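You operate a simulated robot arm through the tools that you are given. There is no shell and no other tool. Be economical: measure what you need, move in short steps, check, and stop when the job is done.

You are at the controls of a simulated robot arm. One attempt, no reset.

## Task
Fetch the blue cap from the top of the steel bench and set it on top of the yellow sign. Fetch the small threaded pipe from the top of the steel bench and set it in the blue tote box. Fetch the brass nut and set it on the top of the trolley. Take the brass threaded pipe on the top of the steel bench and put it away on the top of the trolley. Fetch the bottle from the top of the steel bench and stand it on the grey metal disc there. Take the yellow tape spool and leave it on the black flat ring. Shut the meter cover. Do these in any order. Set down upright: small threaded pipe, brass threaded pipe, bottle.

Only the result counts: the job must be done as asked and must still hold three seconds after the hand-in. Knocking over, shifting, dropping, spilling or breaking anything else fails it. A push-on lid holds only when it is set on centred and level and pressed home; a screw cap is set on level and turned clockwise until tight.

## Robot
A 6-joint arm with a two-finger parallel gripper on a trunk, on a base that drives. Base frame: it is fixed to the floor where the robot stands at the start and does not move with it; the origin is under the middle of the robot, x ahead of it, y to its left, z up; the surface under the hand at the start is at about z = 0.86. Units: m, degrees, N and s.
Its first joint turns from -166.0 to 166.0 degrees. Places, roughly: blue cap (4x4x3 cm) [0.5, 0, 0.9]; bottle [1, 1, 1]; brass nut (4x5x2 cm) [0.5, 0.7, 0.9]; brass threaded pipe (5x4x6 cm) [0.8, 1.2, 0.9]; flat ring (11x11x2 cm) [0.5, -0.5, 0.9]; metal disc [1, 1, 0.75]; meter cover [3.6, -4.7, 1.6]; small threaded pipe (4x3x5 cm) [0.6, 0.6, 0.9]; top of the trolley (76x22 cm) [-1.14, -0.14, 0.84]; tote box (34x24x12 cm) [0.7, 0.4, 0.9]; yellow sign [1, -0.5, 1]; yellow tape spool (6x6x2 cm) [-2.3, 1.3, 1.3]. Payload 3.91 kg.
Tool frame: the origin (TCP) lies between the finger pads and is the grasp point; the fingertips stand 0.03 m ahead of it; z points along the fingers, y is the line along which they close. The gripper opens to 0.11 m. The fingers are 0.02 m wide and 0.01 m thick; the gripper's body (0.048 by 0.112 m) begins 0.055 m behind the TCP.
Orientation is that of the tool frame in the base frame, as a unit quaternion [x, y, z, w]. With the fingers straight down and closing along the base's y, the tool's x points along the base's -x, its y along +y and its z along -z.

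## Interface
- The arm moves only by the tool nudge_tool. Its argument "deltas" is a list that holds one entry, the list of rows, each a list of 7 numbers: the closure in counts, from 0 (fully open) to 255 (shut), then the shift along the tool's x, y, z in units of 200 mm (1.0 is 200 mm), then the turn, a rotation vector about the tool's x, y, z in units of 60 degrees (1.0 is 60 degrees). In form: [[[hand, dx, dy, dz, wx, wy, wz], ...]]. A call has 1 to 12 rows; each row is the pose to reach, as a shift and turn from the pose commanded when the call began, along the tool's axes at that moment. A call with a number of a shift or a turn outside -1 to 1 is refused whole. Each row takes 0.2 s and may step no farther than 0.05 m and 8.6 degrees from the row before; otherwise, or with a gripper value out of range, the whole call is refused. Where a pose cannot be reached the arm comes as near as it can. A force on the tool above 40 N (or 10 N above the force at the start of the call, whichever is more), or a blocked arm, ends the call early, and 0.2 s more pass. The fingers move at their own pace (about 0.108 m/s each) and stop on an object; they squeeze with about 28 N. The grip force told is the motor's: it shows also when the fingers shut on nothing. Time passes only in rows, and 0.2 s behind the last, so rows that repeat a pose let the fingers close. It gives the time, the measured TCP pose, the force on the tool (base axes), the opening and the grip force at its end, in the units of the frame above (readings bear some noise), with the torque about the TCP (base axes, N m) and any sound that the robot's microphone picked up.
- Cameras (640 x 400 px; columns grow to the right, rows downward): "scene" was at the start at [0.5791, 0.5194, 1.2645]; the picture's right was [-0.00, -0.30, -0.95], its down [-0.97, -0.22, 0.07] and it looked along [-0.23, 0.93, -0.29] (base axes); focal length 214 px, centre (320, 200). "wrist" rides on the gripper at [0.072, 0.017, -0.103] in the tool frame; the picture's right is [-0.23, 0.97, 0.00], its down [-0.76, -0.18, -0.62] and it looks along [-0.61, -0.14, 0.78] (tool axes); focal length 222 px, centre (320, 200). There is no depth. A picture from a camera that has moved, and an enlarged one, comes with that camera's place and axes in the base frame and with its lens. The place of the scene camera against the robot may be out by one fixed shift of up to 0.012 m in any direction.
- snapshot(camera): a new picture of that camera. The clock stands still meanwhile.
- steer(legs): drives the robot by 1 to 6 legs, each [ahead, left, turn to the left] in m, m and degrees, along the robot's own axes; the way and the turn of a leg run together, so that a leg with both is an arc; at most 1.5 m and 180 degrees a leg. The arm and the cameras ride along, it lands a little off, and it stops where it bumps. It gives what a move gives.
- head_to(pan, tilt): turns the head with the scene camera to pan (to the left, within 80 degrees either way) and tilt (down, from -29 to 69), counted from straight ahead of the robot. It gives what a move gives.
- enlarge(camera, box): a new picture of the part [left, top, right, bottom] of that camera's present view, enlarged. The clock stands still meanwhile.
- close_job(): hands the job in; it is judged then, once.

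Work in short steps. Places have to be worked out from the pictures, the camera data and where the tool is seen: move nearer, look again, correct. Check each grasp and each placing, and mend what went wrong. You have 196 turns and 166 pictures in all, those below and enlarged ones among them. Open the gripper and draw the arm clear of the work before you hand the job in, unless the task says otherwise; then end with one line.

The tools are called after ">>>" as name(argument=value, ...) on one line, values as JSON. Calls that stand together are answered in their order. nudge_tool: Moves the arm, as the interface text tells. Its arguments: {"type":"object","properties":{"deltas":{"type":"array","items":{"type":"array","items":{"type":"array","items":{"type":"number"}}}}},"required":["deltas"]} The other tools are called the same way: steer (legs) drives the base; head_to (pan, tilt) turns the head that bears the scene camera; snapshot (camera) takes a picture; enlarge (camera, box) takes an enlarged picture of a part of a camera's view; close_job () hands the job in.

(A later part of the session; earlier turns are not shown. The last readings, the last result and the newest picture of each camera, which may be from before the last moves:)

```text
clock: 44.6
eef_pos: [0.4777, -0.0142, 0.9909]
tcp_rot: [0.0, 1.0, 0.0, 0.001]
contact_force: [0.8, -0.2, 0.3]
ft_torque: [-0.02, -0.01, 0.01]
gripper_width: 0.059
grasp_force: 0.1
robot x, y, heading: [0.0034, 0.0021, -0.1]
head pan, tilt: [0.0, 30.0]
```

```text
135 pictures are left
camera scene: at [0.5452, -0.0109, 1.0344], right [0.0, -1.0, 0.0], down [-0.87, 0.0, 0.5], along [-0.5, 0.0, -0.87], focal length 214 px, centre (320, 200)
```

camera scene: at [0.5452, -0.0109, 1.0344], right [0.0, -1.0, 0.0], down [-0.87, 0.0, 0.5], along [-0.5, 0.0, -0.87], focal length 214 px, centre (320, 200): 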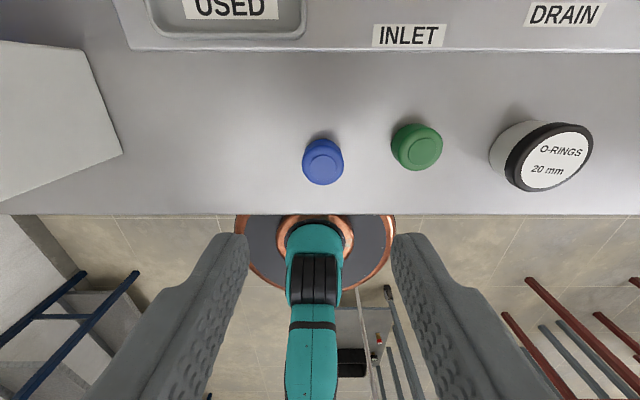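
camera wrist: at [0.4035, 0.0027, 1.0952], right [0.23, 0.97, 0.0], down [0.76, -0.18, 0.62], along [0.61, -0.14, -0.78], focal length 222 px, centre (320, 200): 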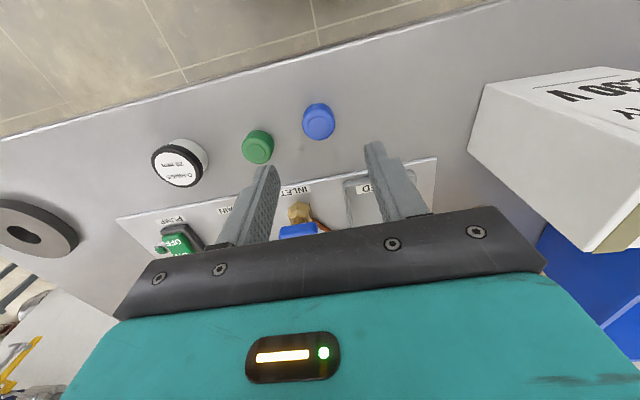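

Cap at ≈(0.477,−0.0145). I descend to TCP z≈0.893 and close.

>>> nudge_tool(deltas=[[[118, 0.004, 0, 0.2, 0, 0, 0], [118, 0.004, 0, 0.4, 0, 0, 0], [118, 0.004, 0, 0.485, 0, 0, 0], [180, 0.004, 0, 0.485, 0, 0, 0], [255, 0.004, 0, 0.485, 0, 0, 0], [255, 0.004, 0, 0.485, 0, 0, 0]]])

>>> nudge_tool(deltas=[[[255, 0, 0, -0.2, 0, 0, 0], [255, 0, 0, -0.4, 0, 0, 0], [255, 0, 0, -0.6, 0, 0, 0], [255, 0, 0, -0.8, 0, 0, 0], [255, 0, 0, -1.0, 0, 0, 0]]])

>>> snapshot(camera="wrist")

```text
clock: 46.0
eef_pos: [0.4785, -0.0165, 0.8948]
tcp_rot: [-0.001, 1.0, -0.002, 0.0]
contact_force: [-0.1, -0.1, 0.4]
ft_torque: [-0.02, 0.01, 0.0]
gripper_width: 0.0284
grasp_force: 27.9
robot x, y, heading: [0.0003, -0.0009, -0.1]
head pan, tilt: [0.0, 30.0]
```

```text
clock: 47.2
eef_pos: [0.4769, -0.0138, 1.0933]
tcp_rot: [0.0, 1.0, -0.001, 0.0]
contact_force: [-0.8, -0.7, -0.2]
ft_torque: [-0.02, -0.01, -0.02]
gripper_width: 0.0283
grasp_force: 28.1
robot x, y, heading: [-0.0003, 0.0012, -0.2]
head pan, tilt: [0.0, 30.0]
```

```text
134 pictures are left
camera wrist: at [0.4042, 0.0029, 1.1979], right [0.23, 0.97, 0.0], down [0.76, -0.18, 0.62], along [0.61, -0.14, -0.78], focal length 222 px, centre (320, 200)
```

wrist: 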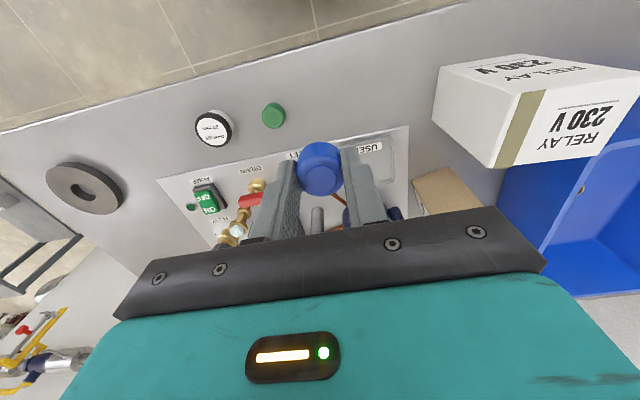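

Cap is held. I raise the arm, and look right/back to see free floor before driving sideways.

>>> nudge_tool(deltas=[[[255, 0, -0.2, -0.15, 0, 0, 0], [255, 0, -0.4, -0.3, 0, 0, 0], [255, 0, -0.6, -0.45, 0, 0, 0], [255, 0, -0.8, -0.6, 0, 0, 0]]])

>>> head_to(pan=-50, tilt=45)

>>> snapshot(camera="scene")

>>> head_to(pan=0, tilt=69)

>>> snapshot(camera="scene")

```text
clock: 48.2
eef_pos: [0.4777, -0.1761, 1.2161]
tcp_rot: [-0.001, 1.0, -0.001, 0.0]
contact_force: [0.0, 0.2, -0.1]
ft_torque: [-0.05, -0.04, -0.01]
gripper_width: 0.0281
grasp_force: 27.8
robot x, y, heading: [-0.0019, -0.0022, -0.0]
head pan, tilt: [0.0, 30.0]
```

```text
clock: 49.4
eef_pos: [0.4781, -0.1751, 1.2158]
tcp_rot: [0.0, 1.0, 0.0, 0.0]
contact_force: [0.1, 0.4, -0.2]
ft_torque: [-0.01, 0.01, -0.02]
gripper_width: 0.0282
grasp_force: 27.5
robot x, y, heading: [0.0011, 0.0025, 0.2]
head pan, tilt: [-50.0, 45.0]
```

```text
133 pictures are left
camera scene: at [0.5248, -0.2334, 1.2978], right [0.0, -0.64, 0.77], down [-0.71, 0.54, 0.45], along [-0.71, -0.54, -0.45], focal length 214 px, centre (320, 200)
```

scene: 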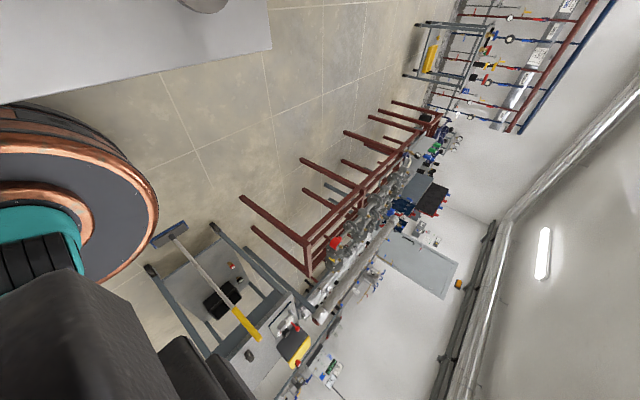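

```text
clock: 50.6
eef_pos: [0.4792, -0.1754, 1.2167]
tcp_rot: [0.0, 1.0, -0.001, 0.0]
contact_force: [0.3, 0.8, -0.4]
ft_torque: [-0.01, -0.02, 0.03]
gripper_width: 0.0281
grasp_force: 28.2
robot x, y, heading: [-0.0003, 0.0023, 0.0]
head pan, tilt: [0.0, 68.8]
```

```text
132 pictures are left
camera scene: at [0.4959, -0.1712, 1.294], right [0.0, -1.0, 0.0], down [-0.36, 0.0, 0.93], along [-0.93, 0.0, -0.36], focal length 214 px, centre (320, 200)
```

scene: 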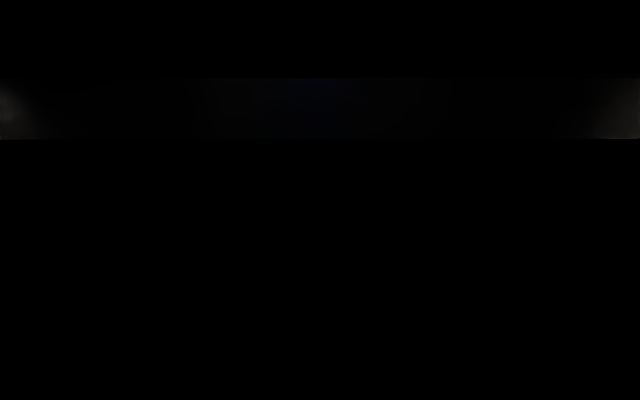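

Floor to the right is free enough. I drive 0.25 m right.

>>> steer(legs=[[0, -0.25, 0]])

>>> head_to(pan=0, tilt=-28)

>>> snapshot(camera="scene")

```text
clock: 52.4
eef_pos: [0.4783, -0.4233, 1.2157]
tcp_rot: [-0.001, 1.0, -0.001, 0.0]
contact_force: [-0.4, 0.5, 0.5]
ft_torque: [0.0, 0.01, 0.0]
gripper_width: 0.0284
grasp_force: 28.3
robot x, y, heading: [-0.0011, -0.2465, 0.2]
head pan, tilt: [0.0, 68.8]
```

```text
clock: 54.1
eef_pos: [0.4787, -0.4226, 1.217]
tcp_rot: [-0.002, 1.0, -0.001, 0.0]
contact_force: [0.4, 0.3, -0.3]
ft_torque: [0.0, -0.02, 0.02]
gripper_width: 0.0296
grasp_force: 27.7
robot x, y, heading: [-0.0005, -0.2489, 0.5]
head pan, tilt: [0.0, -28.0]
```

```text
131 pictures are left
camera scene: at [0.6356, -0.4187, 1.2824], right [0.0, -1.0, 0.0], down [-0.88, 0.0, -0.47], along [0.47, 0.0, -0.88], focal length 214 px, centre (320, 200)
```

scene: 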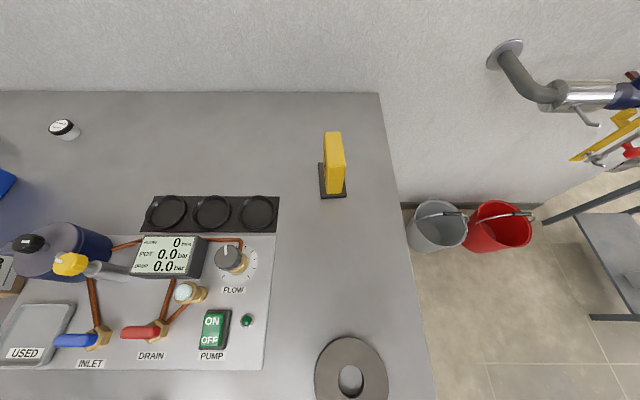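

Sign's long side runs along x, thin along y. I zoom to locate its top precisely.

>>> enlarge(camera="scene", box=[300, 120, 364, 210])

>>> snapshot(camera="wrist")

```text
4.44 times, centred on (332, 165) of scene
camera zoom: at [0.6356, -0.4187, 1.2824], right [0.0, -1.0, 0.0], down [-0.88, 0.0, -0.47], along [0.47, 0.0, -0.88], focal length 953 px, centre (267, 356)
```

zoom: 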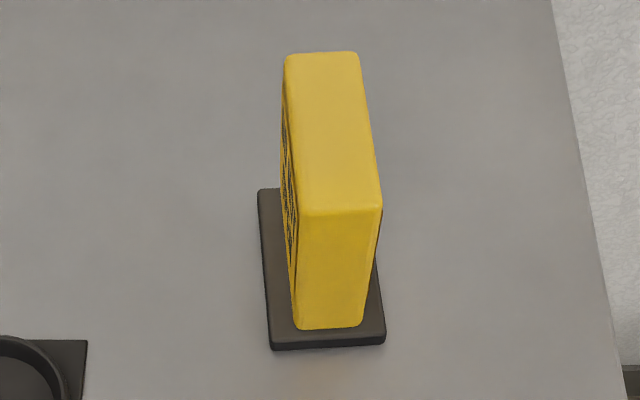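

```text
129 pictures are left
camera wrist: at [0.4063, -0.4057, 1.3207], right [0.22, 0.97, 0.0], down [0.76, -0.17, 0.62], along [0.61, -0.14, -0.78], focal length 222 px, centre (320, 200)
```

wrist: 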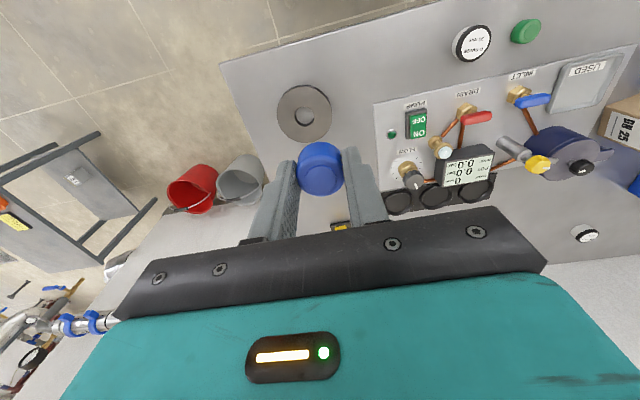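

Sign top ≈ x 0.87–0.96 (less ~0.01 scene bias), y centre −0.447, z≈0.963. I move above it in steps.

>>> nudge_tool(deltas=[[[255, -0.24, -0.03, 0, 0, 0, 0], [255, -0.48, -0.06, 0, 0, 0, 0], [255, -0.72, -0.09, 0, 0, 0, 0], [255, -0.96, -0.12, 0, 0, 0, 0], [255, -1.0, -0.12, 0.1, 0, 0, 0]]])

>>> nudge_tool(deltas=[[[255, -0.24, 0, 0.05, 0, 0, 0], [255, -0.48, 0, 0.1, 0, 0, 0], [255, -0.72, 0, 0.15, 0, 0, 0], [255, -0.92, 0, 0.25, 0, 0, 0]]])

>>> snapshot(camera="wrist")

>>> head_to(pan=0, tilt=20)

>>> snapshot(camera="scene")

```text
clock: 55.3
eef_pos: [0.6801, -0.4459, 1.1941]
tcp_rot: [-0.001, 1.0, 0.0, 0.0]
contact_force: [-0.1, 0.2, -0.3]
ft_torque: [0.01, -0.01, 0.02]
gripper_width: 0.0294
grasp_force: 27.9
robot x, y, heading: [0.001, -0.2502, -0.1]
head pan, tilt: [0.0, -28.0]
```

```text
clock: 56.3
eef_pos: [0.8646, -0.4471, 1.1477]
tcp_rot: [-0.001, 1.0, -0.003, 0.001]
contact_force: [-1.2, -0.1, 1.0]
ft_torque: [0.0, -0.11, -0.01]
gripper_width: 0.0297
grasp_force: 27.4
robot x, y, heading: [-0.0006, -0.2483, 0.3]
head pan, tilt: [0.0, -28.0]
```

```text
128 pictures are left
camera wrist: at [0.7911, -0.4298, 1.2517], right [0.23, 0.97, 0.0], down [0.76, -0.17, 0.63], along [0.61, -0.14, -0.78], focal length 222 px, centre (320, 200)
```

wrist: 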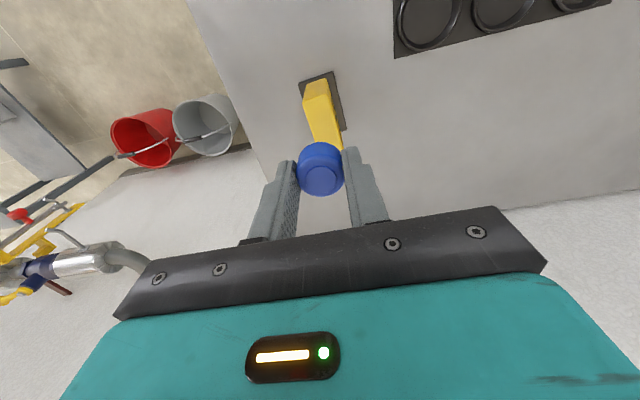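

```text
clock: 57.5
eef_pos: [0.8648, -0.4474, 1.1461]
tcp_rot: [-0.001, 1.0, -0.001, -0.001]
contact_force: [0.3, 0.2, 0.2]
ft_torque: [0.04, 0.03, 0.01]
gripper_width: 0.0295
grasp_force: 28.5
robot x, y, heading: [0.0018, -0.2481, 0.0]
head pan, tilt: [0.0, 20.0]
```

```text
127 pictures are left
camera scene: at [0.9492, -0.4434, 1.1871], right [0.0, -1.0, 0.0], down [-0.94, 0.0, 0.34], along [-0.34, 0.0, -0.94], focal length 214 px, centre (320, 200)
```

scene: 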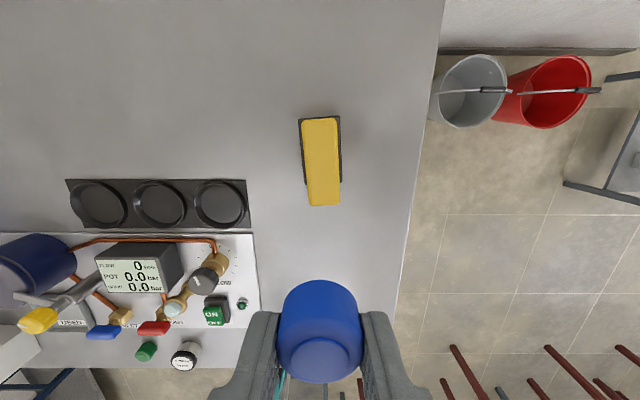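

Scene views triangulate the top to z≈0.97, x≈0.909 (scene). I zoom the wrist view to cross-check.

>>> enlarge(camera="wrist", box=[270, 55, 370, 205])

```text
2.67 times, centred on (320, 130) of wrist
camera zoom: at [0.7915, -0.4301, 1.2508], right [0.22, 0.97, 0.0], down [0.76, -0.17, 0.62], along [0.61, -0.14, -0.78], focal length 592 px, centre (320, 387)
```

zoom: 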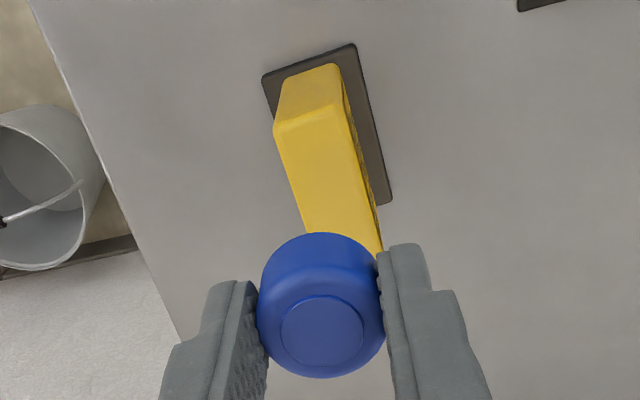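

Wrist agrees: top centre ≈(0.907,−0.447). I move over it and lower to z≈1.015.

>>> nudge_tool(deltas=[[[255, -0.15, 0, 0.1, 0, 0, 0], [255, -0.21, 0, 0.3, 0, 0, 0], [255, -0.21, 0, 0.5, 0, 0, 0], [255, -0.21, 0, 0.6, 0, 0, 0], [255, -0.21, 0, 0.65, 0, 0, 0]]])

>>> snapshot(camera="wrist")

>>> snapshot(camera="scene")

```text
clock: 58.7
eef_pos: [0.9059, -0.4472, 1.016]
tcp_rot: [-0.001, 1.0, -0.001, 0.0]
contact_force: [-0.2, -0.4, 0.3]
ft_torque: [-0.01, -0.01, 0.03]
gripper_width: 0.0294
grasp_force: 27.6
robot x, y, heading: [0.0017, -0.2494, 0.0]
head pan, tilt: [0.0, 20.0]
```

```text
125 pictures are left
camera wrist: at [0.8325, -0.4296, 1.1202], right [0.22, 0.97, 0.0], down [0.76, -0.17, 0.62], along [0.61, -0.14, -0.78], focal length 222 px, centre (320, 200)
```

wrist: 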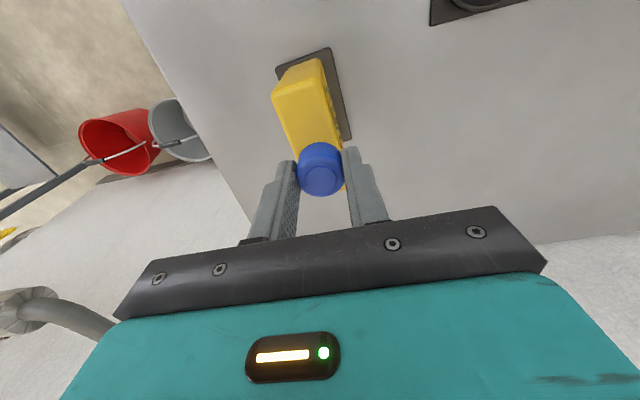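

```text
124 pictures are left
camera scene: at [0.9902, -0.4429, 1.0566], right [0.0, -1.0, 0.0], down [-0.94, 0.0, 0.34], along [-0.34, 0.0, -0.94], focal length 214 px, centre (320, 200)
```

scene: 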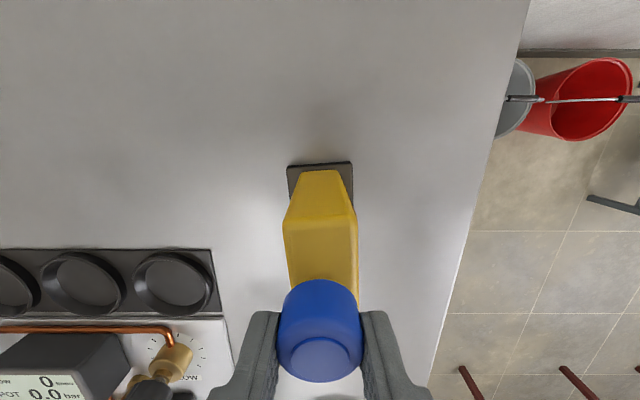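

Alignment looks good. I lower slowly until contact.

>>> nudge_tool(deltas=[[[255, 0, 0, 0.02, 0, 0, 0], [255, 0, 0, 0.035, 0, 0, 0]]])

>>> nudge_tool(deltas=[[[255, 0, 0, 0.015, 0, 0, 0]]])

>>> nudge_tool(deltas=[[[255, 0, 0, 0.015, 0, 0, 0]]])

```text
clock: 59.3
eef_pos: [0.9051, -0.4476, 1.009]
tcp_rot: [-0.001, 1.0, -0.001, 0.0]
contact_force: [-0.4, 0.4, 0.2]
ft_torque: [-0.01, -0.02, 0.02]
gripper_width: 0.0293
grasp_force: 27.7
robot x, y, heading: [0.0025, -0.2501, 0.1]
head pan, tilt: [0.0, 20.0]
```

```text
clock: 59.7
eef_pos: [0.9065, -0.4475, 1.0065]
tcp_rot: [-0.001, 1.0, 0.0, 0.0]
contact_force: [1.3, -0.9, 5.6]
ft_torque: [0.01, -0.03, -0.02]
gripper_width: 0.0293
grasp_force: 28.0
robot x, y, heading: [-0.0011, -0.2469, -0.1]
head pan, tilt: [0.0, 20.0]
```

```text
clock: 60.1
eef_pos: [0.9055, -0.4461, 1.0069]
tcp_rot: [-0.001, 1.0, -0.002, 0.001]
contact_force: [5.8, -1.0, 30.0]
ft_torque: [-0.04, -0.28, -0.03]
gripper_width: 0.0296
grasp_force: 27.9
robot x, y, heading: [-0.0051, -0.2448, -0.0]
head pan, tilt: [0.0, 20.0]
```

Contact at TCP z≈1.006. I ease up 2 mm, open gently and rise.

>>> nudge_tool(deltas=[[[255, 0, 0, -0.013, 0, 0, 0], [175, 0, 0, -0.013, 0, 0, 0], [140, 0, 0, -0.013, 0, 0, 0], [120, 0, 0, -0.05, 0, 0, 0], [120, 0, 0, -0.2, 0, 0, 0], [120, 0, 0, -0.4, 0, 0, 0], [120, 0.1, 0, -0.6, 0, 0, 0]]])

>>> snapshot(camera="wrist")

>>> snapshot(camera="scene")

```text
clock: 61.7
eef_pos: [0.8851, -0.445, 1.1221]
tcp_rot: [0.0, 1.0, -0.001, -0.001]
contact_force: [0.4, 0.3, -0.4]
ft_torque: [0.0, 0.05, 0.02]
gripper_width: 0.0584
grasp_force: 0.0
robot x, y, heading: [0.0029, -0.2467, 0.2]
head pan, tilt: [0.0, 20.0]
```

```text
123 pictures are left
camera wrist: at [0.8125, -0.4271, 1.2258], right [0.22, 0.97, 0.0], down [0.76, -0.17, 0.62], along [0.61, -0.14, -0.78], focal length 222 px, centre (320, 200)
```

wrist: 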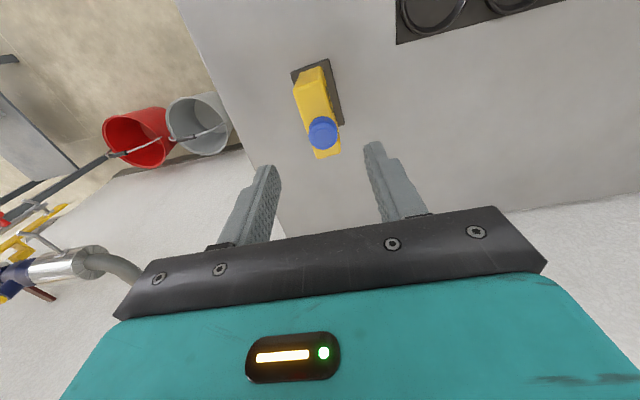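

```text
122 pictures are left
camera scene: at [0.9701, -0.4404, 1.162], right [0.0, -1.0, 0.0], down [-0.94, 0.0, 0.34], along [-0.34, 0.0, -0.94], focal length 214 px, centre (320, 200)
```

scene: 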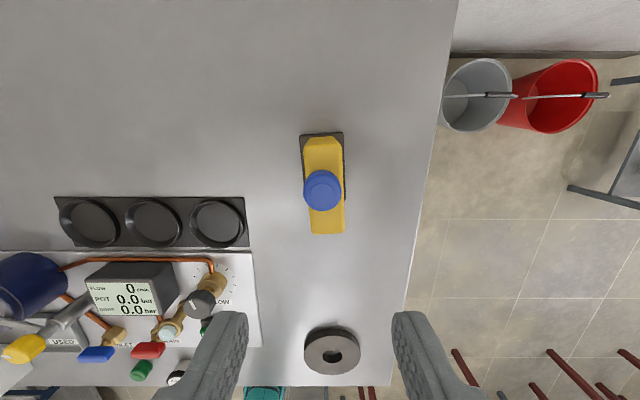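

Cap sits on the sign. I retract the arm and drive left 1.0 m to work on the left half of the bench.

>>> nudge_tool(deltas=[[[120, 0.24, 0, -0.05, 0, 0, 0], [120, 0.48, 0, -0.1, 0, 0, 0], [120, 0.72, 0, -0.2, 0, 0, 0], [120, 0.95, 0, -0.3, 0, 0, 0]]])

>>> nudge_tool(deltas=[[[120, 0.24, 0, -0.05, 0, 0, 0], [120, 0.48, 0, -0.1, 0, 0, 0], [120, 0.72, 0, -0.15, 0, 0, 0], [120, 0.95, 0, -0.2, 0, 0, 0]]])

>>> steer(legs=[[0, 1.0, 0]])

>>> head_to(pan=5, tilt=-28)

>>> snapshot(camera="scene")

```text
refused: row 3 steps farther than a row can; nothing moved
```

```text
clock: 62.7
eef_pos: [0.6961, -0.4476, 1.1639]
tcp_rot: [-0.001, 1.0, -0.001, -0.001]
contact_force: [1.1, 0.3, -0.1]
ft_torque: [0.01, 0.1, 0.01]
gripper_width: 0.0583
grasp_force: 0.1
robot x, y, heading: [0.0027, -0.2532, 0.1]
head pan, tilt: [0.0, 20.0]
```

```text
clock: 67.8
eef_pos: [0.6892, 0.5527, 1.1647]
tcp_rot: [-0.006, 1.0, -0.001, 0.0]
contact_force: [-0.1, 0.6, 0.6]
ft_torque: [-0.04, 0.03, 0.0]
gripper_width: 0.0583
grasp_force: 0.0
robot x, y, heading: [-0.006, 0.7417, 0.7]
head pan, tilt: [0.0, 20.0]
```

```text
clock: 69.0
eef_pos: [0.6903, 0.5527, 1.1651]
tcp_rot: [-0.006, 1.0, -0.001, 0.0]
contact_force: [0.6, -0.6, -0.3]
ft_torque: [-0.01, 0.03, -0.01]
gripper_width: 0.0583
grasp_force: 0.2
robot x, y, heading: [-0.0032, 0.7429, 0.6]
head pan, tilt: [5.0, -28.0]
```

```text
121 pictures are left
camera scene: at [0.8465, 0.5643, 1.2316], right [0.01, -1.0, -0.08], down [-0.88, 0.03, -0.47], along [0.47, 0.08, -0.88], focal length 214 px, centre (320, 200)
```

scene: 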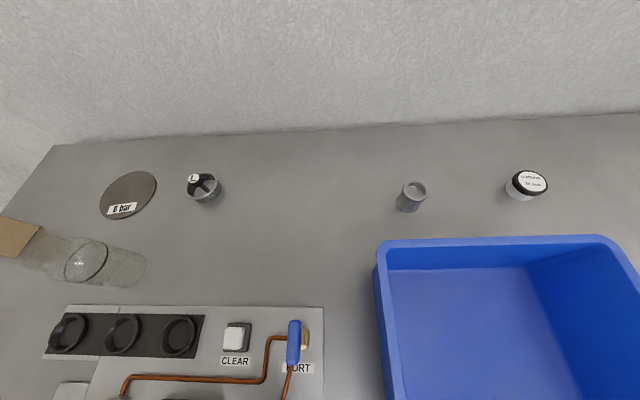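

The bottle stands upright at ≈(0.91,0.96); the disc is at ≈(1.07,1.02), so I need to be closer. I drive a little ahead and left.

>>> steer(legs=[[0.1, 0.2, -0.6]])

>>> head_to(pan=0, tilt=-28)

>>> snapshot(camera="scene")

>>> snapshot(camera="wrist")

```text
clock: 70.7
eef_pos: [0.7882, 0.7542, 1.1658]
tcp_rot: [-0.003, 1.0, 0.0, 0.0]
contact_force: [-0.6, 0.2, -0.3]
ft_torque: [0.0, 0.03, -0.02]
gripper_width: 0.0585
grasp_force: 0.1
robot x, y, heading: [0.0903, 0.9522, 0.2]
head pan, tilt: [5.0, -28.0]
```

```text
clock: 71.4
eef_pos: [0.7878, 0.7543, 1.1646]
tcp_rot: [-0.002, 1.0, -0.001, 0.0]
contact_force: [0.0, 0.3, 0.4]
ft_torque: [-0.03, 0.01, -0.01]
gripper_width: 0.0583
grasp_force: 0.0
robot x, y, heading: [0.0956, 0.9472, 0.1]
head pan, tilt: [0.0, -28.0]
```

```text
120 pictures are left
camera scene: at [0.9441, 0.7591, 1.2314], right [0.0, -1.0, 0.0], down [-0.88, 0.0, -0.47], along [0.47, 0.0, -0.88], focal length 214 px, centre (320, 200)
```

scene: 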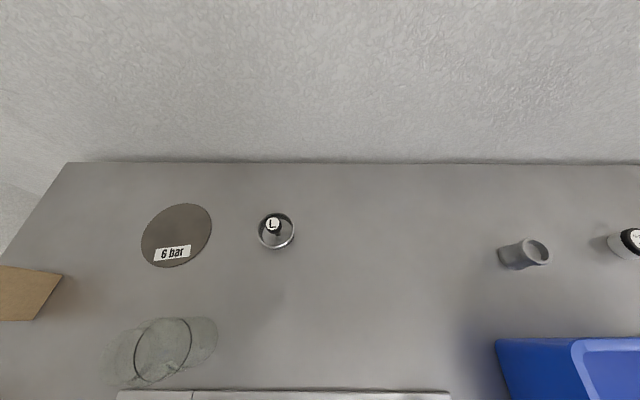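

```text
119 pictures are left
camera wrist: at [0.7148, 0.7717, 1.2696], right [0.22, 0.97, 0.0], down [0.76, -0.17, 0.62], along [0.61, -0.14, -0.78], focal length 222 px, centre (320, 200)
```

wrist: 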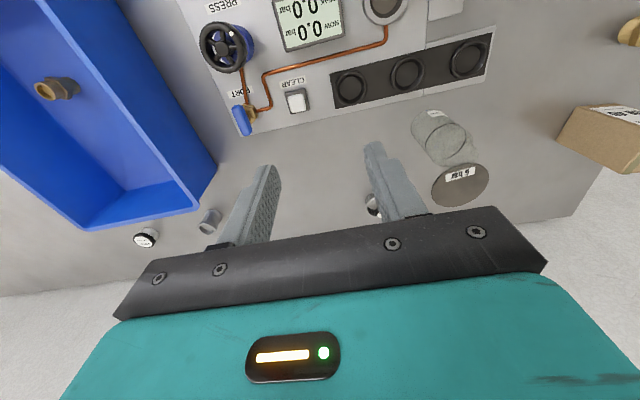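

Disc ≈(1.061,1.012). I enlarge the bottle to understand its shape.

>>> enlarge(camera="scene", box=[90, 290, 250, 400])

>>> enlarge(camera="wrist", box=[390, 90, 520, 220])

```text
3.64 times, centred on (170, 345) of scene
camera zoom: at [0.9441, 0.7591, 1.2314], right [0.0, -1.0, 0.0], down [-0.88, 0.0, -0.47], along [0.47, 0.0, -0.88], focal length 780 px, centre (866, -327)
```

zoom: 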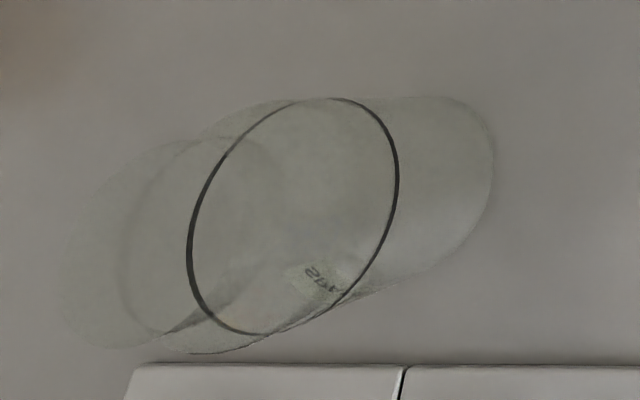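

```text
3.08 times, centred on (455, 155) of wrist
camera zoom: at [0.7148, 0.7717, 1.2696], right [0.22, 0.97, 0.0], down [0.76, -0.17, 0.62], along [0.61, -0.14, -0.78], focal length 684 px, centre (-95, 338)
```

zoom: 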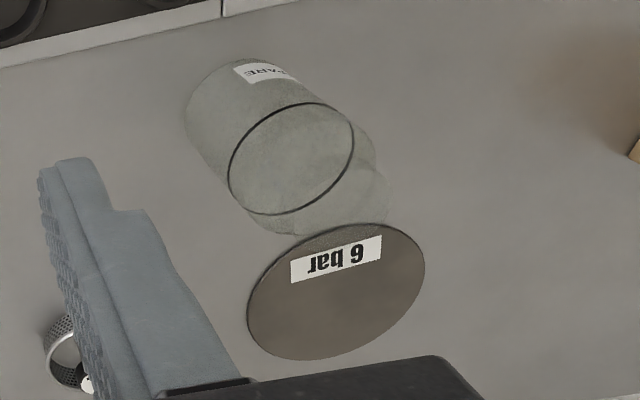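

Bottle: ~7 cm body, ~12.5 cm tall with a ~4 cm neck, at ≈(0.908,0.942). I open fully, tuck the head and move nearer for a refined look.

>>> head_to(pan=0, tilt=30)

>>> nudge_tool(deltas=[[[0, -0.1, 0.21, 0, 0, 0, 0], [0, -0.2, 0.42, 0, 0, 0, 0], [0, -0.3, 0.63, 0, 0, 0, 0], [0, -0.4, 0.84, 0, 0, 0, 0], [0, -0.45, 0.94, 0.1, 0, 0, 0]]])

>>> snapshot(camera="wrist")

>>> snapshot(camera="scene")

```text
clock: 72.7
eef_pos: [0.7874, 0.7544, 1.1653]
tcp_rot: [-0.003, 1.0, -0.002, 0.001]
contact_force: [0.8, -1.4, 0.0]
ft_torque: [0.01, 0.02, 0.0]
gripper_width: 0.0583
grasp_force: 0.1
robot x, y, heading: [0.0901, 0.9508, 0.2]
head pan, tilt: [0.0, 30.0]
```

```text
clock: 73.8
eef_pos: [0.8736, 0.9429, 1.1466]
tcp_rot: [-0.002, 1.0, -0.001, 0.0]
contact_force: [0.1, -0.2, 1.2]
ft_torque: [0.01, -0.05, 0.0]
gripper_width: 0.1098
grasp_force: 0.0
robot x, y, heading: [0.0945, 0.9518, 0.4]
head pan, tilt: [0.0, 30.0]
```

```text
116 pictures are left
camera wrist: at [0.8012, 0.96, 1.2506], right [0.22, 0.97, 0.0], down [0.76, -0.17, 0.62], along [0.61, -0.14, -0.78], focal length 222 px, centre (320, 200)
```

wrist: 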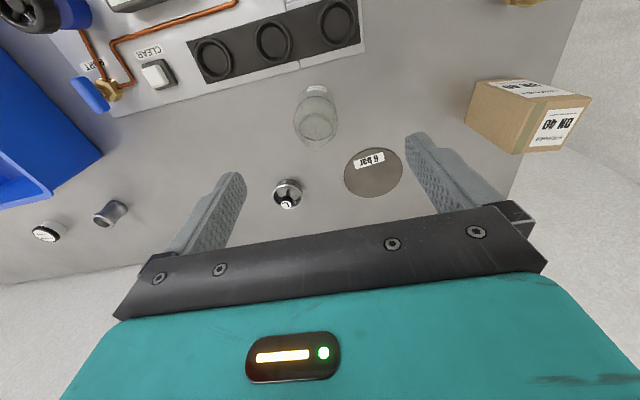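

```text
115 pictures are left
camera scene: at [0.9429, 0.9469, 1.1898], right [0.0, -1.0, 0.0], down [-0.87, 0.0, 0.5], along [-0.5, 0.0, -0.87], focal length 214 px, centre (320, 200)
```

scene: 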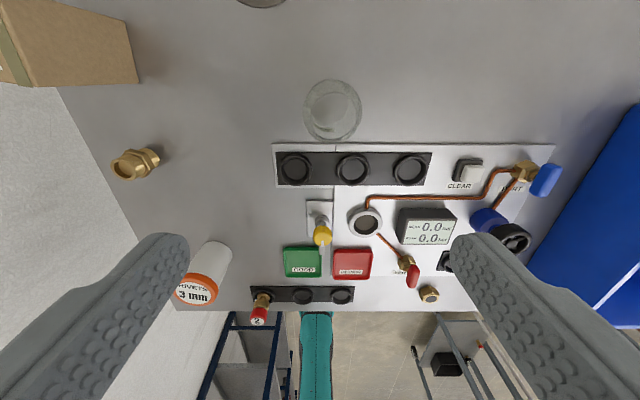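

>>> enlarge(camera="wrist", box=[270, 75, 370, 160])

>>> enlarge(camera="scene", box=[280, 65, 390, 155])

```text
4.71 times, centred on (320, 118) of wrist
camera zoom: at [0.8012, 0.96, 1.2506], right [0.22, 0.97, 0.0], down [0.76, -0.17, 0.62], along [0.61, -0.14, -0.78], focal length 1045 px, centre (320, 588)
```

zoom: 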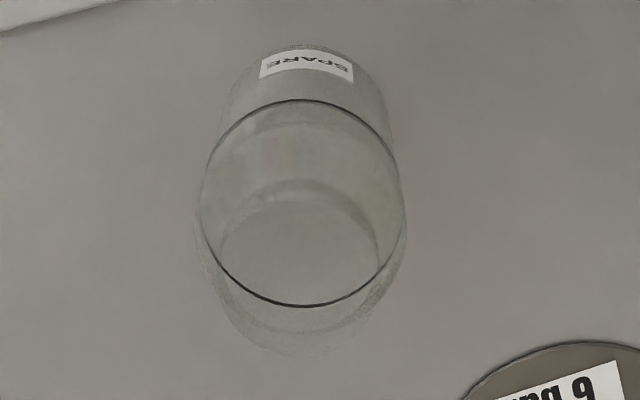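

```text
4.44 times, centred on (335, 110) of scene
camera zoom: at [0.9429, 0.9469, 1.1898], right [0.0, -1.0, 0.0], down [-0.87, 0.0, 0.5], along [-0.5, 0.0, -0.87], focal length 953 px, centre (253, 600)
```

zoom: 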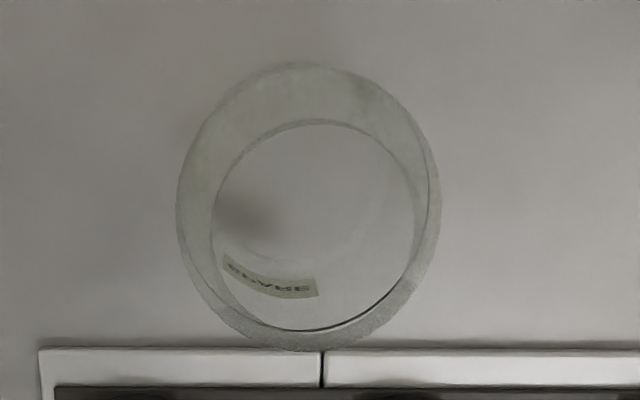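

Bottle axis ≈(0.905,0.931), body 6.5–7 cm. I come down around it in two steps, checking.

>>> nudge_tool(deltas=[[[0, -0.157, -0.06, 0, 0, 0, 0], [0, -0.157, -0.06, 0.2, 0, 0, 0], [0, -0.157, -0.06, 0.4, 0, 0, 0], [0, -0.157, -0.06, 0.5, 0, 0, 0]]])

>>> snapshot(camera="wrist")

>>> snapshot(camera="scene")

```text
clock: 74.8
eef_pos: [0.9078, 0.9312, 1.0479]
tcp_rot: [-0.002, 1.0, -0.002, 0.0]
contact_force: [-0.7, 0.5, 0.3]
ft_torque: [0.03, -0.02, -0.02]
gripper_width: 0.11
grasp_force: 0.0
robot x, y, heading: [0.0876, 0.9537, 0.3]
head pan, tilt: [0.0, 30.0]
```

```text
112 pictures are left
camera wrist: at [0.8345, 0.9493, 1.1516], right [0.22, 0.97, 0.0], down [0.76, -0.17, 0.62], along [0.61, -0.14, -0.78], focal length 222 px, centre (320, 200)
```

wrist: 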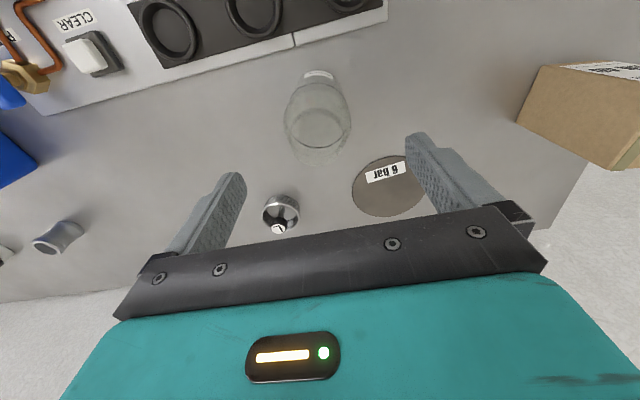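

```text
111 pictures are left
camera scene: at [0.9761, 0.9362, 1.0906], right [0.0, -1.0, 0.0], down [-0.87, 0.0, 0.5], along [-0.5, 0.0, -0.87], focal length 214 px, centre (320, 200)
```

scene: 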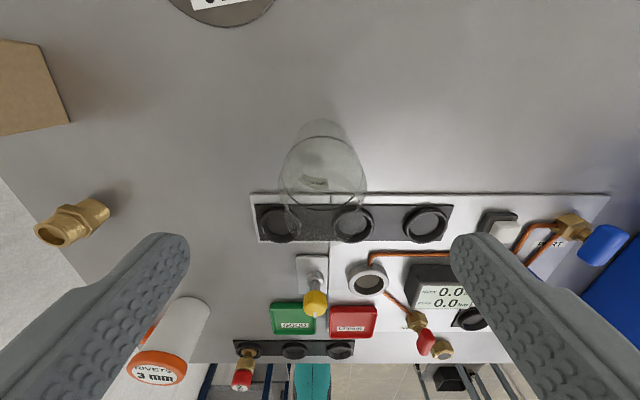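

Aligned. I descend to TCP z≈0.94 and close on the body.

>>> nudge_tool(deltas=[[[0, 0, 0, 0.2, 0, 0, 0], [0, 0, 0, 0.4, 0, 0, 0], [0, 0, 0, 0.53, 0, 0, 0], [90, 0, 0, 0.53, 0, 0, 0], [150, 0, 0, 0.53, 0, 0, 0], [255, 0, 0, 0.53, 0, 0, 0]]])

>>> snapshot(camera="wrist")

```text
clock: 76.2
eef_pos: [0.9075, 0.932, 0.9406]
tcp_rot: [-0.002, 1.0, 0.0, 0.0]
contact_force: [1.2, 0.2, -0.2]
ft_torque: [0.0, 0.0, -0.04]
gripper_width: 0.0585
grasp_force: 28.5
robot x, y, heading: [0.0926, 0.9504, 0.3]
head pan, tilt: [0.0, 30.0]
```

```text
110 pictures are left
camera wrist: at [0.8348, 0.9491, 1.0455], right [0.22, 0.97, 0.0], down [0.76, -0.17, 0.62], along [0.61, -0.14, -0.78], focal length 222 px, centre (320, 200)
```

wrist: 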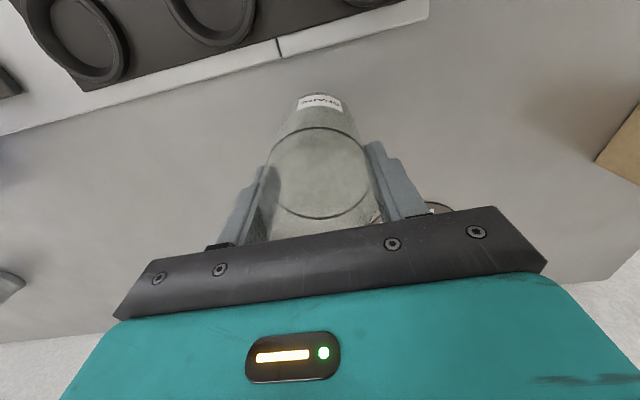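

Gripped (0.0585). I lift 3 cm and check it holds.

>>> nudge_tool(deltas=[[[255, 0, 0, -0.08, 0, 0, 0], [255, 0, 0, -0.2, 0, 0, 0], [255, -0.19, 0.1, -0.2, 0, 0, 0], [255, -0.38, 0.2, -0.2, 0, 0, 0], [255, -0.57, 0.3, -0.2, 0, 0, 0], [255, -0.76, 0.4, -0.2, 0, 0, 0]]])

>>> snapshot(camera="wrist")

>>> snapshot(camera="scene")

```text
clock: 77.7
eef_pos: [1.0579, 1.0089, 0.979]
tcp_rot: [-0.002, 1.0, -0.001, 0.0]
contact_force: [-0.6, 0.1, 0.9]
ft_torque: [0.01, -0.06, 0.04]
gripper_width: 0.0585
grasp_force: 28.3
robot x, y, heading: [0.0894, 0.9499, 0.2]
head pan, tilt: [0.0, 30.0]
```

```text
109 pictures are left
camera wrist: at [0.9851, 1.0265, 1.0841], right [0.22, 0.97, 0.0], down [0.76, -0.17, 0.63], along [0.61, -0.14, -0.78], focal length 222 px, centre (320, 200)
```

wrist: 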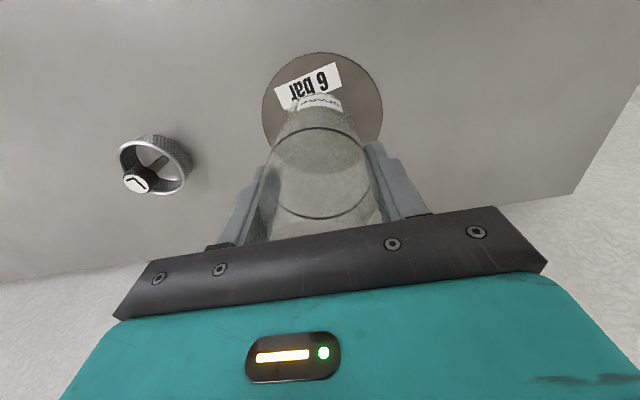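

```text
108 pictures are left
camera scene: at [1.1269, 1.0133, 1.0234], right [0.0, -1.0, 0.0], down [-0.87, 0.0, 0.5], along [-0.5, 0.0, -0.87], focal length 214 px, centre (320, 200)
```

scene: 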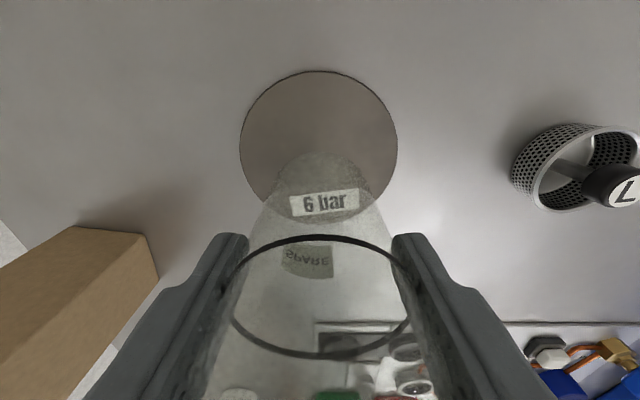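

Disc centre ≈(1.061,1.012); the bottle is centred over it. I lower until contact.

>>> nudge_tool(deltas=[[[255, -0.015, 0.015, 0.06, 0, 0, 0], [255, -0.015, 0.015, 0.12, 0, 0, 0], [255, -0.015, 0.015, 0.14, 0, 0, 0]]])

>>> nudge_tool(deltas=[[[255, 0, 0, 0.015, 0, 0, 0]]])

>>> nudge_tool(deltas=[[[255, 0, 0, 0.012, 0, 0, 0]]])

```text
clock: 78.5
eef_pos: [1.0622, 1.0138, 0.9504]
tcp_rot: [-0.002, 1.0, 0.0, 0.0]
contact_force: [0.0, -0.2, -1.0]
ft_torque: [0.0, 0.0, 0.02]
gripper_width: 0.0582
grasp_force: 28.2
robot x, y, heading: [0.0946, 0.951, 0.2]
head pan, tilt: [0.0, 30.0]
```

```text
clock: 78.8
eef_pos: [1.062, 1.0132, 0.9477]
tcp_rot: [-0.002, 1.0, -0.001, 0.0]
contact_force: [-0.5, -0.1, -0.9]
ft_torque: [-0.01, -0.02, -0.02]
gripper_width: 0.0586
grasp_force: 28.4
robot x, y, heading: [0.0951, 0.9511, 0.2]
head pan, tilt: [0.0, 30.0]
```

```text
clock: 79.2
eef_pos: [1.0619, 1.014, 0.9453]
tcp_rot: [-0.003, 1.0, 0.0, 0.0]
contact_force: [-0.1, 0.5, -0.1]
ft_torque: [-0.01, -0.02, -0.01]
gripper_width: 0.0585
grasp_force: 28.5
robot x, y, heading: [0.0933, 0.9504, 0.2]
head pan, tilt: [0.0, 30.0]
```

>>> nudge_tool(deltas=[[[255, 0, 0, 0.012, 0, 0, 0]]])

>>> nudge_tool(deltas=[[[255, 0, 0, 0.01, 0, 0, 0]]])

```text
clock: 79.7
eef_pos: [1.0617, 1.0131, 0.9436]
tcp_rot: [-0.003, 1.0, -0.001, 0.001]
contact_force: [3.0, 0.5, 9.1]
ft_torque: [0.19, -0.17, -0.05]
gripper_width: 0.0584
grasp_force: 27.7
robot x, y, heading: [0.0938, 0.9506, 0.2]
head pan, tilt: [0.0, 30.0]
```

```text
clock: 80.0
eef_pos: [1.0607, 1.0139, 0.9437]
tcp_rot: [-0.002, 1.0, -0.001, 0.003]
contact_force: [7.7, -1.7, 29.2]
ft_torque: [0.06, -0.2, -0.08]
gripper_width: 0.0584
grasp_force: 28.2
robot x, y, heading: [0.0929, 0.9492, 0.5]
head pan, tilt: [0.0, 30.0]
```

Contact at z≈0.9435. I relieve, open gradually, and rise.

>>> nudge_tool(deltas=[[[255, 0, 0, -0.01, 0, 0, 0], [110, 0, 0, -0.01, 0, 0, 0], [80, 0, 0, -0.01, 0, 0, 0], [20, 0, 0, -0.01, 0, 0, 0], [0, 0, 0, -0.05, 0, 0, 0], [0, 0, 0, -0.2, 0, 0, 0], [0, 0, 0, -0.4, 0, 0, 0], [0, 0, 0, -0.6, 0, 0, 0], [0, 0, 0, -0.8, 0, 0, 0]]])

>>> snapshot(camera="wrist")

>>> snapshot(camera="scene")

```text
clock: 82.2
eef_pos: [1.0428, 1.0134, 1.1212]
tcp_rot: [-0.003, 1.0, 0.001, 0.011]
contact_force: [0.5, 0.0, -0.4]
ft_torque: [0.04, 0.0, -0.02]
gripper_width: 0.11
grasp_force: 0.0
robot x, y, heading: [0.083, 0.9526, 0.1]
head pan, tilt: [0.0, 30.0]
stopped in row 9: the arm was blocked; the commanded pose is now the measured one
```

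```text
107 pictures are left
camera wrist: at [0.9679, 1.0302, 1.224], right [0.22, 0.97, 0.0], down [0.75, -0.17, 0.64], along [0.62, -0.14, -0.77], focal length 222 px, centre (320, 200)
```

wrist: 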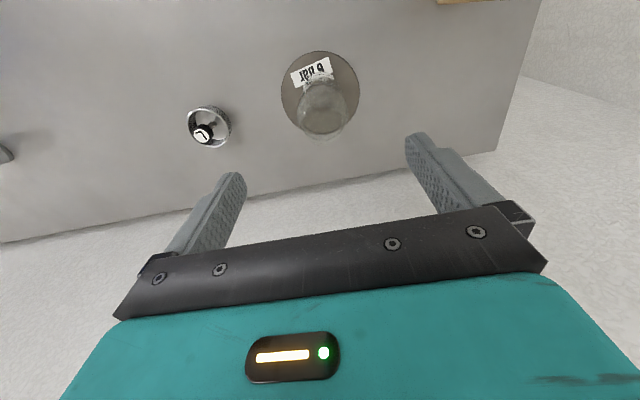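

```text
106 pictures are left
camera scene: at [1.1109, 1.0172, 1.1659], right [0.0, -1.0, 0.0], down [-0.88, 0.0, 0.48], along [-0.48, 0.0, -0.88], focal length 214 px, centre (320, 200)
```

scene: 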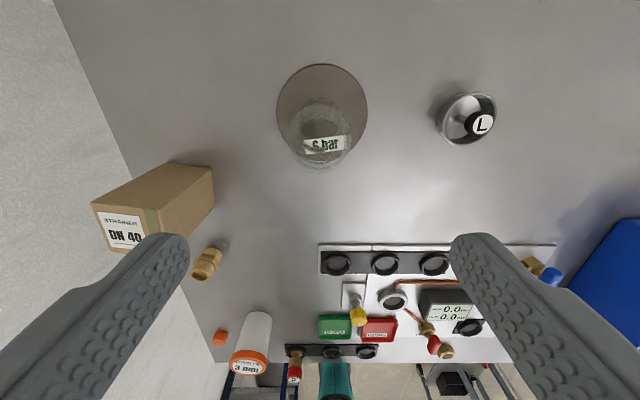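

Bottle stands on the disc. Next the brass pipe, lying on its side; I enlarge to see its axis.

>>> enlarge(camera="scene", box=[150, 220, 260, 300])

>>> nudge_tool(deltas=[[[0, 0.24, 0, -0.02, 0, 0, 0], [0, 0.48, 0, -0.04, 0, 0, 0], [0, 0.72, 0.1, -0.06, 0, 0, 0], [0, 0.9, 0.25, -0.06, 0, 0, 0], [0, 1.0, 0.45, -0.06, 0, 0, 0], [0, 1.0, 0.68, -0.06, 0, 0, 0]]])

>>> snapshot(camera="wrist")

>>> snapshot(camera="scene")

```text
5.00 times, centred on (205, 260) of scene
camera zoom: at [1.1109, 1.0172, 1.1659], right [0.0, -1.0, 0.0], down [-0.88, 0.0, 0.48], along [-0.48, 0.0, -0.88], focal length 1072 px, centre (895, -100)
```

zoom: 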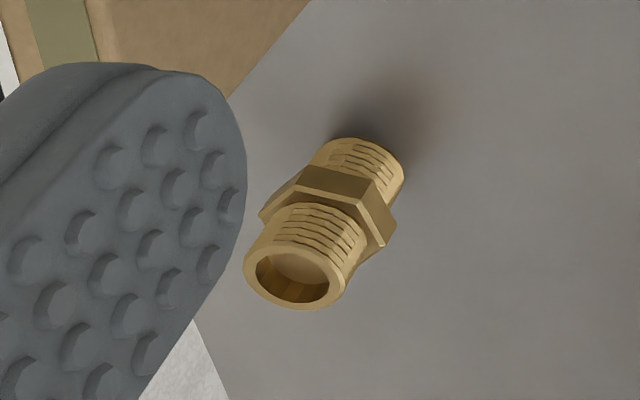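

```text
refused: row 3 steps farther than a row can; nothing moved
```

```text
104 pictures are left
camera wrist: at [0.9679, 1.0302, 1.224], right [0.22, 0.97, 0.0], down [0.75, -0.17, 0.64], along [0.62, -0.14, -0.77], focal length 222 px, centre (320, 200)
```

wrist: 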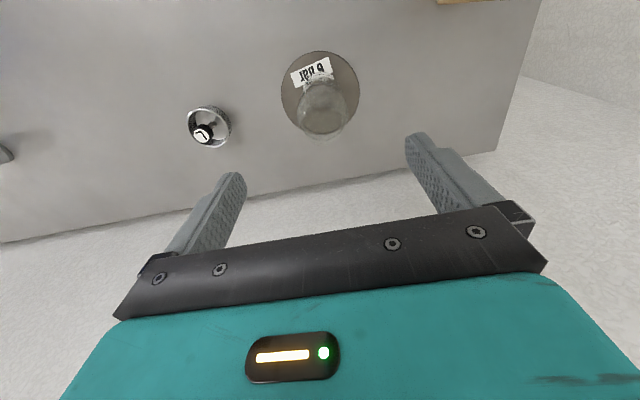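

```text
103 pictures are left
camera scene: at [1.1109, 1.0172, 1.1659], right [0.0, -1.0, 0.0], down [-0.88, 0.0, 0.48], along [-0.48, 0.0, -0.88], focal length 214 px, centre (320, 200)
```

scene: 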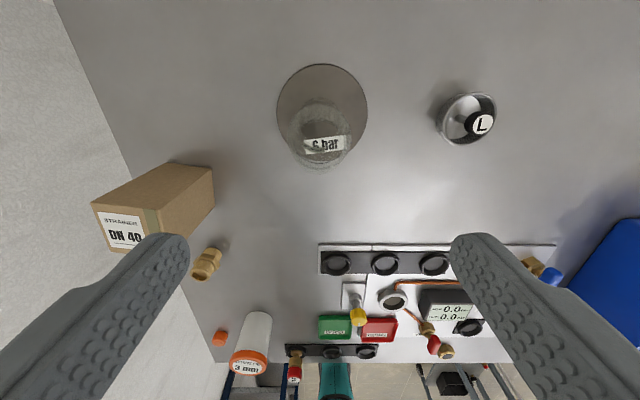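

The pipe's image axis is radial to the camera nadir, so it is actually standing upright at ≈(0.83,1.211). I move above it.

>>> nudge_tool(deltas=[[[0, 0.166, 0.163, 0, 0, 0, 0], [0, 0.333, 0.325, 0, 0, 0, 0], [0, 0.5, 0.488, 0, 0, 0, 0], [0, 0.666, 0.65, 0, 0, 0, 0], [0, 0.833, 0.813, 0, 0, 0, 0], [0, 1.0, 0.975, 0, 0, 0, 0]]])

>>> enlarge(camera="wrist", box=[240, 60, 400, 160])

>>> snapshot(camera="scene")

```text
clock: 83.7
eef_pos: [0.854, 1.2072, 1.107]
tcp_rot: [-0.002, 1.0, -0.001, 0.005]
contact_force: [1.5, 0.1, -0.5]
ft_torque: [0.03, 0.05, 0.01]
gripper_width: 0.1097
grasp_force: 0.0
robot x, y, heading: [0.0892, 0.9485, 0.3]
head pan, tilt: [0.0, 30.0]
```

```text
4.00 times, centred on (320, 110) of wrist
camera zoom: at [0.7799, 1.2249, 1.2106], right [0.22, 0.97, 0.0], down [0.76, -0.17, 0.63], along [0.61, -0.14, -0.78], focal length 888 px, centre (320, 560)
```

zoom: 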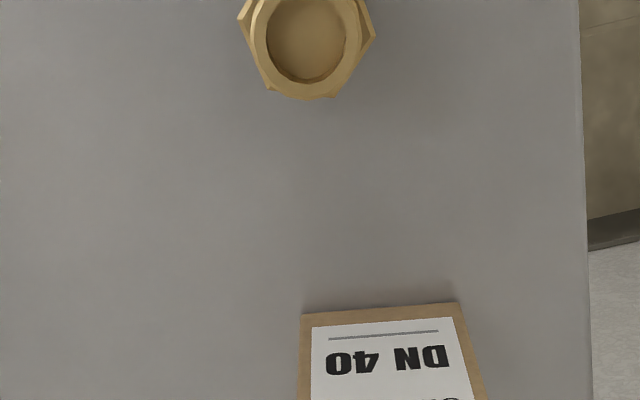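

```text
101 pictures are left
camera scene: at [0.922, 1.2116, 1.1507], right [0.0, -1.0, 0.0], down [-0.87, 0.0, 0.49], along [-0.49, 0.0, -0.87], focal length 214 px, centre (320, 200)
```

scene: 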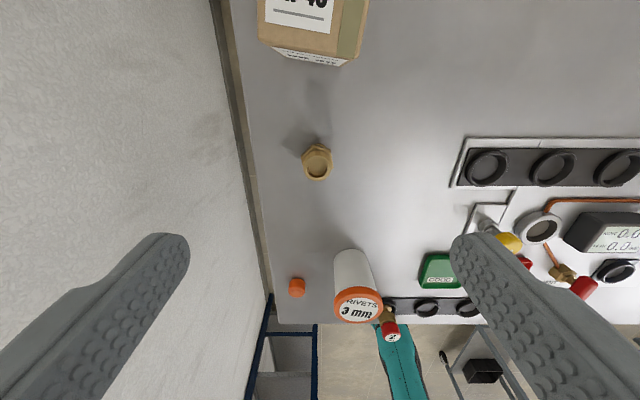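

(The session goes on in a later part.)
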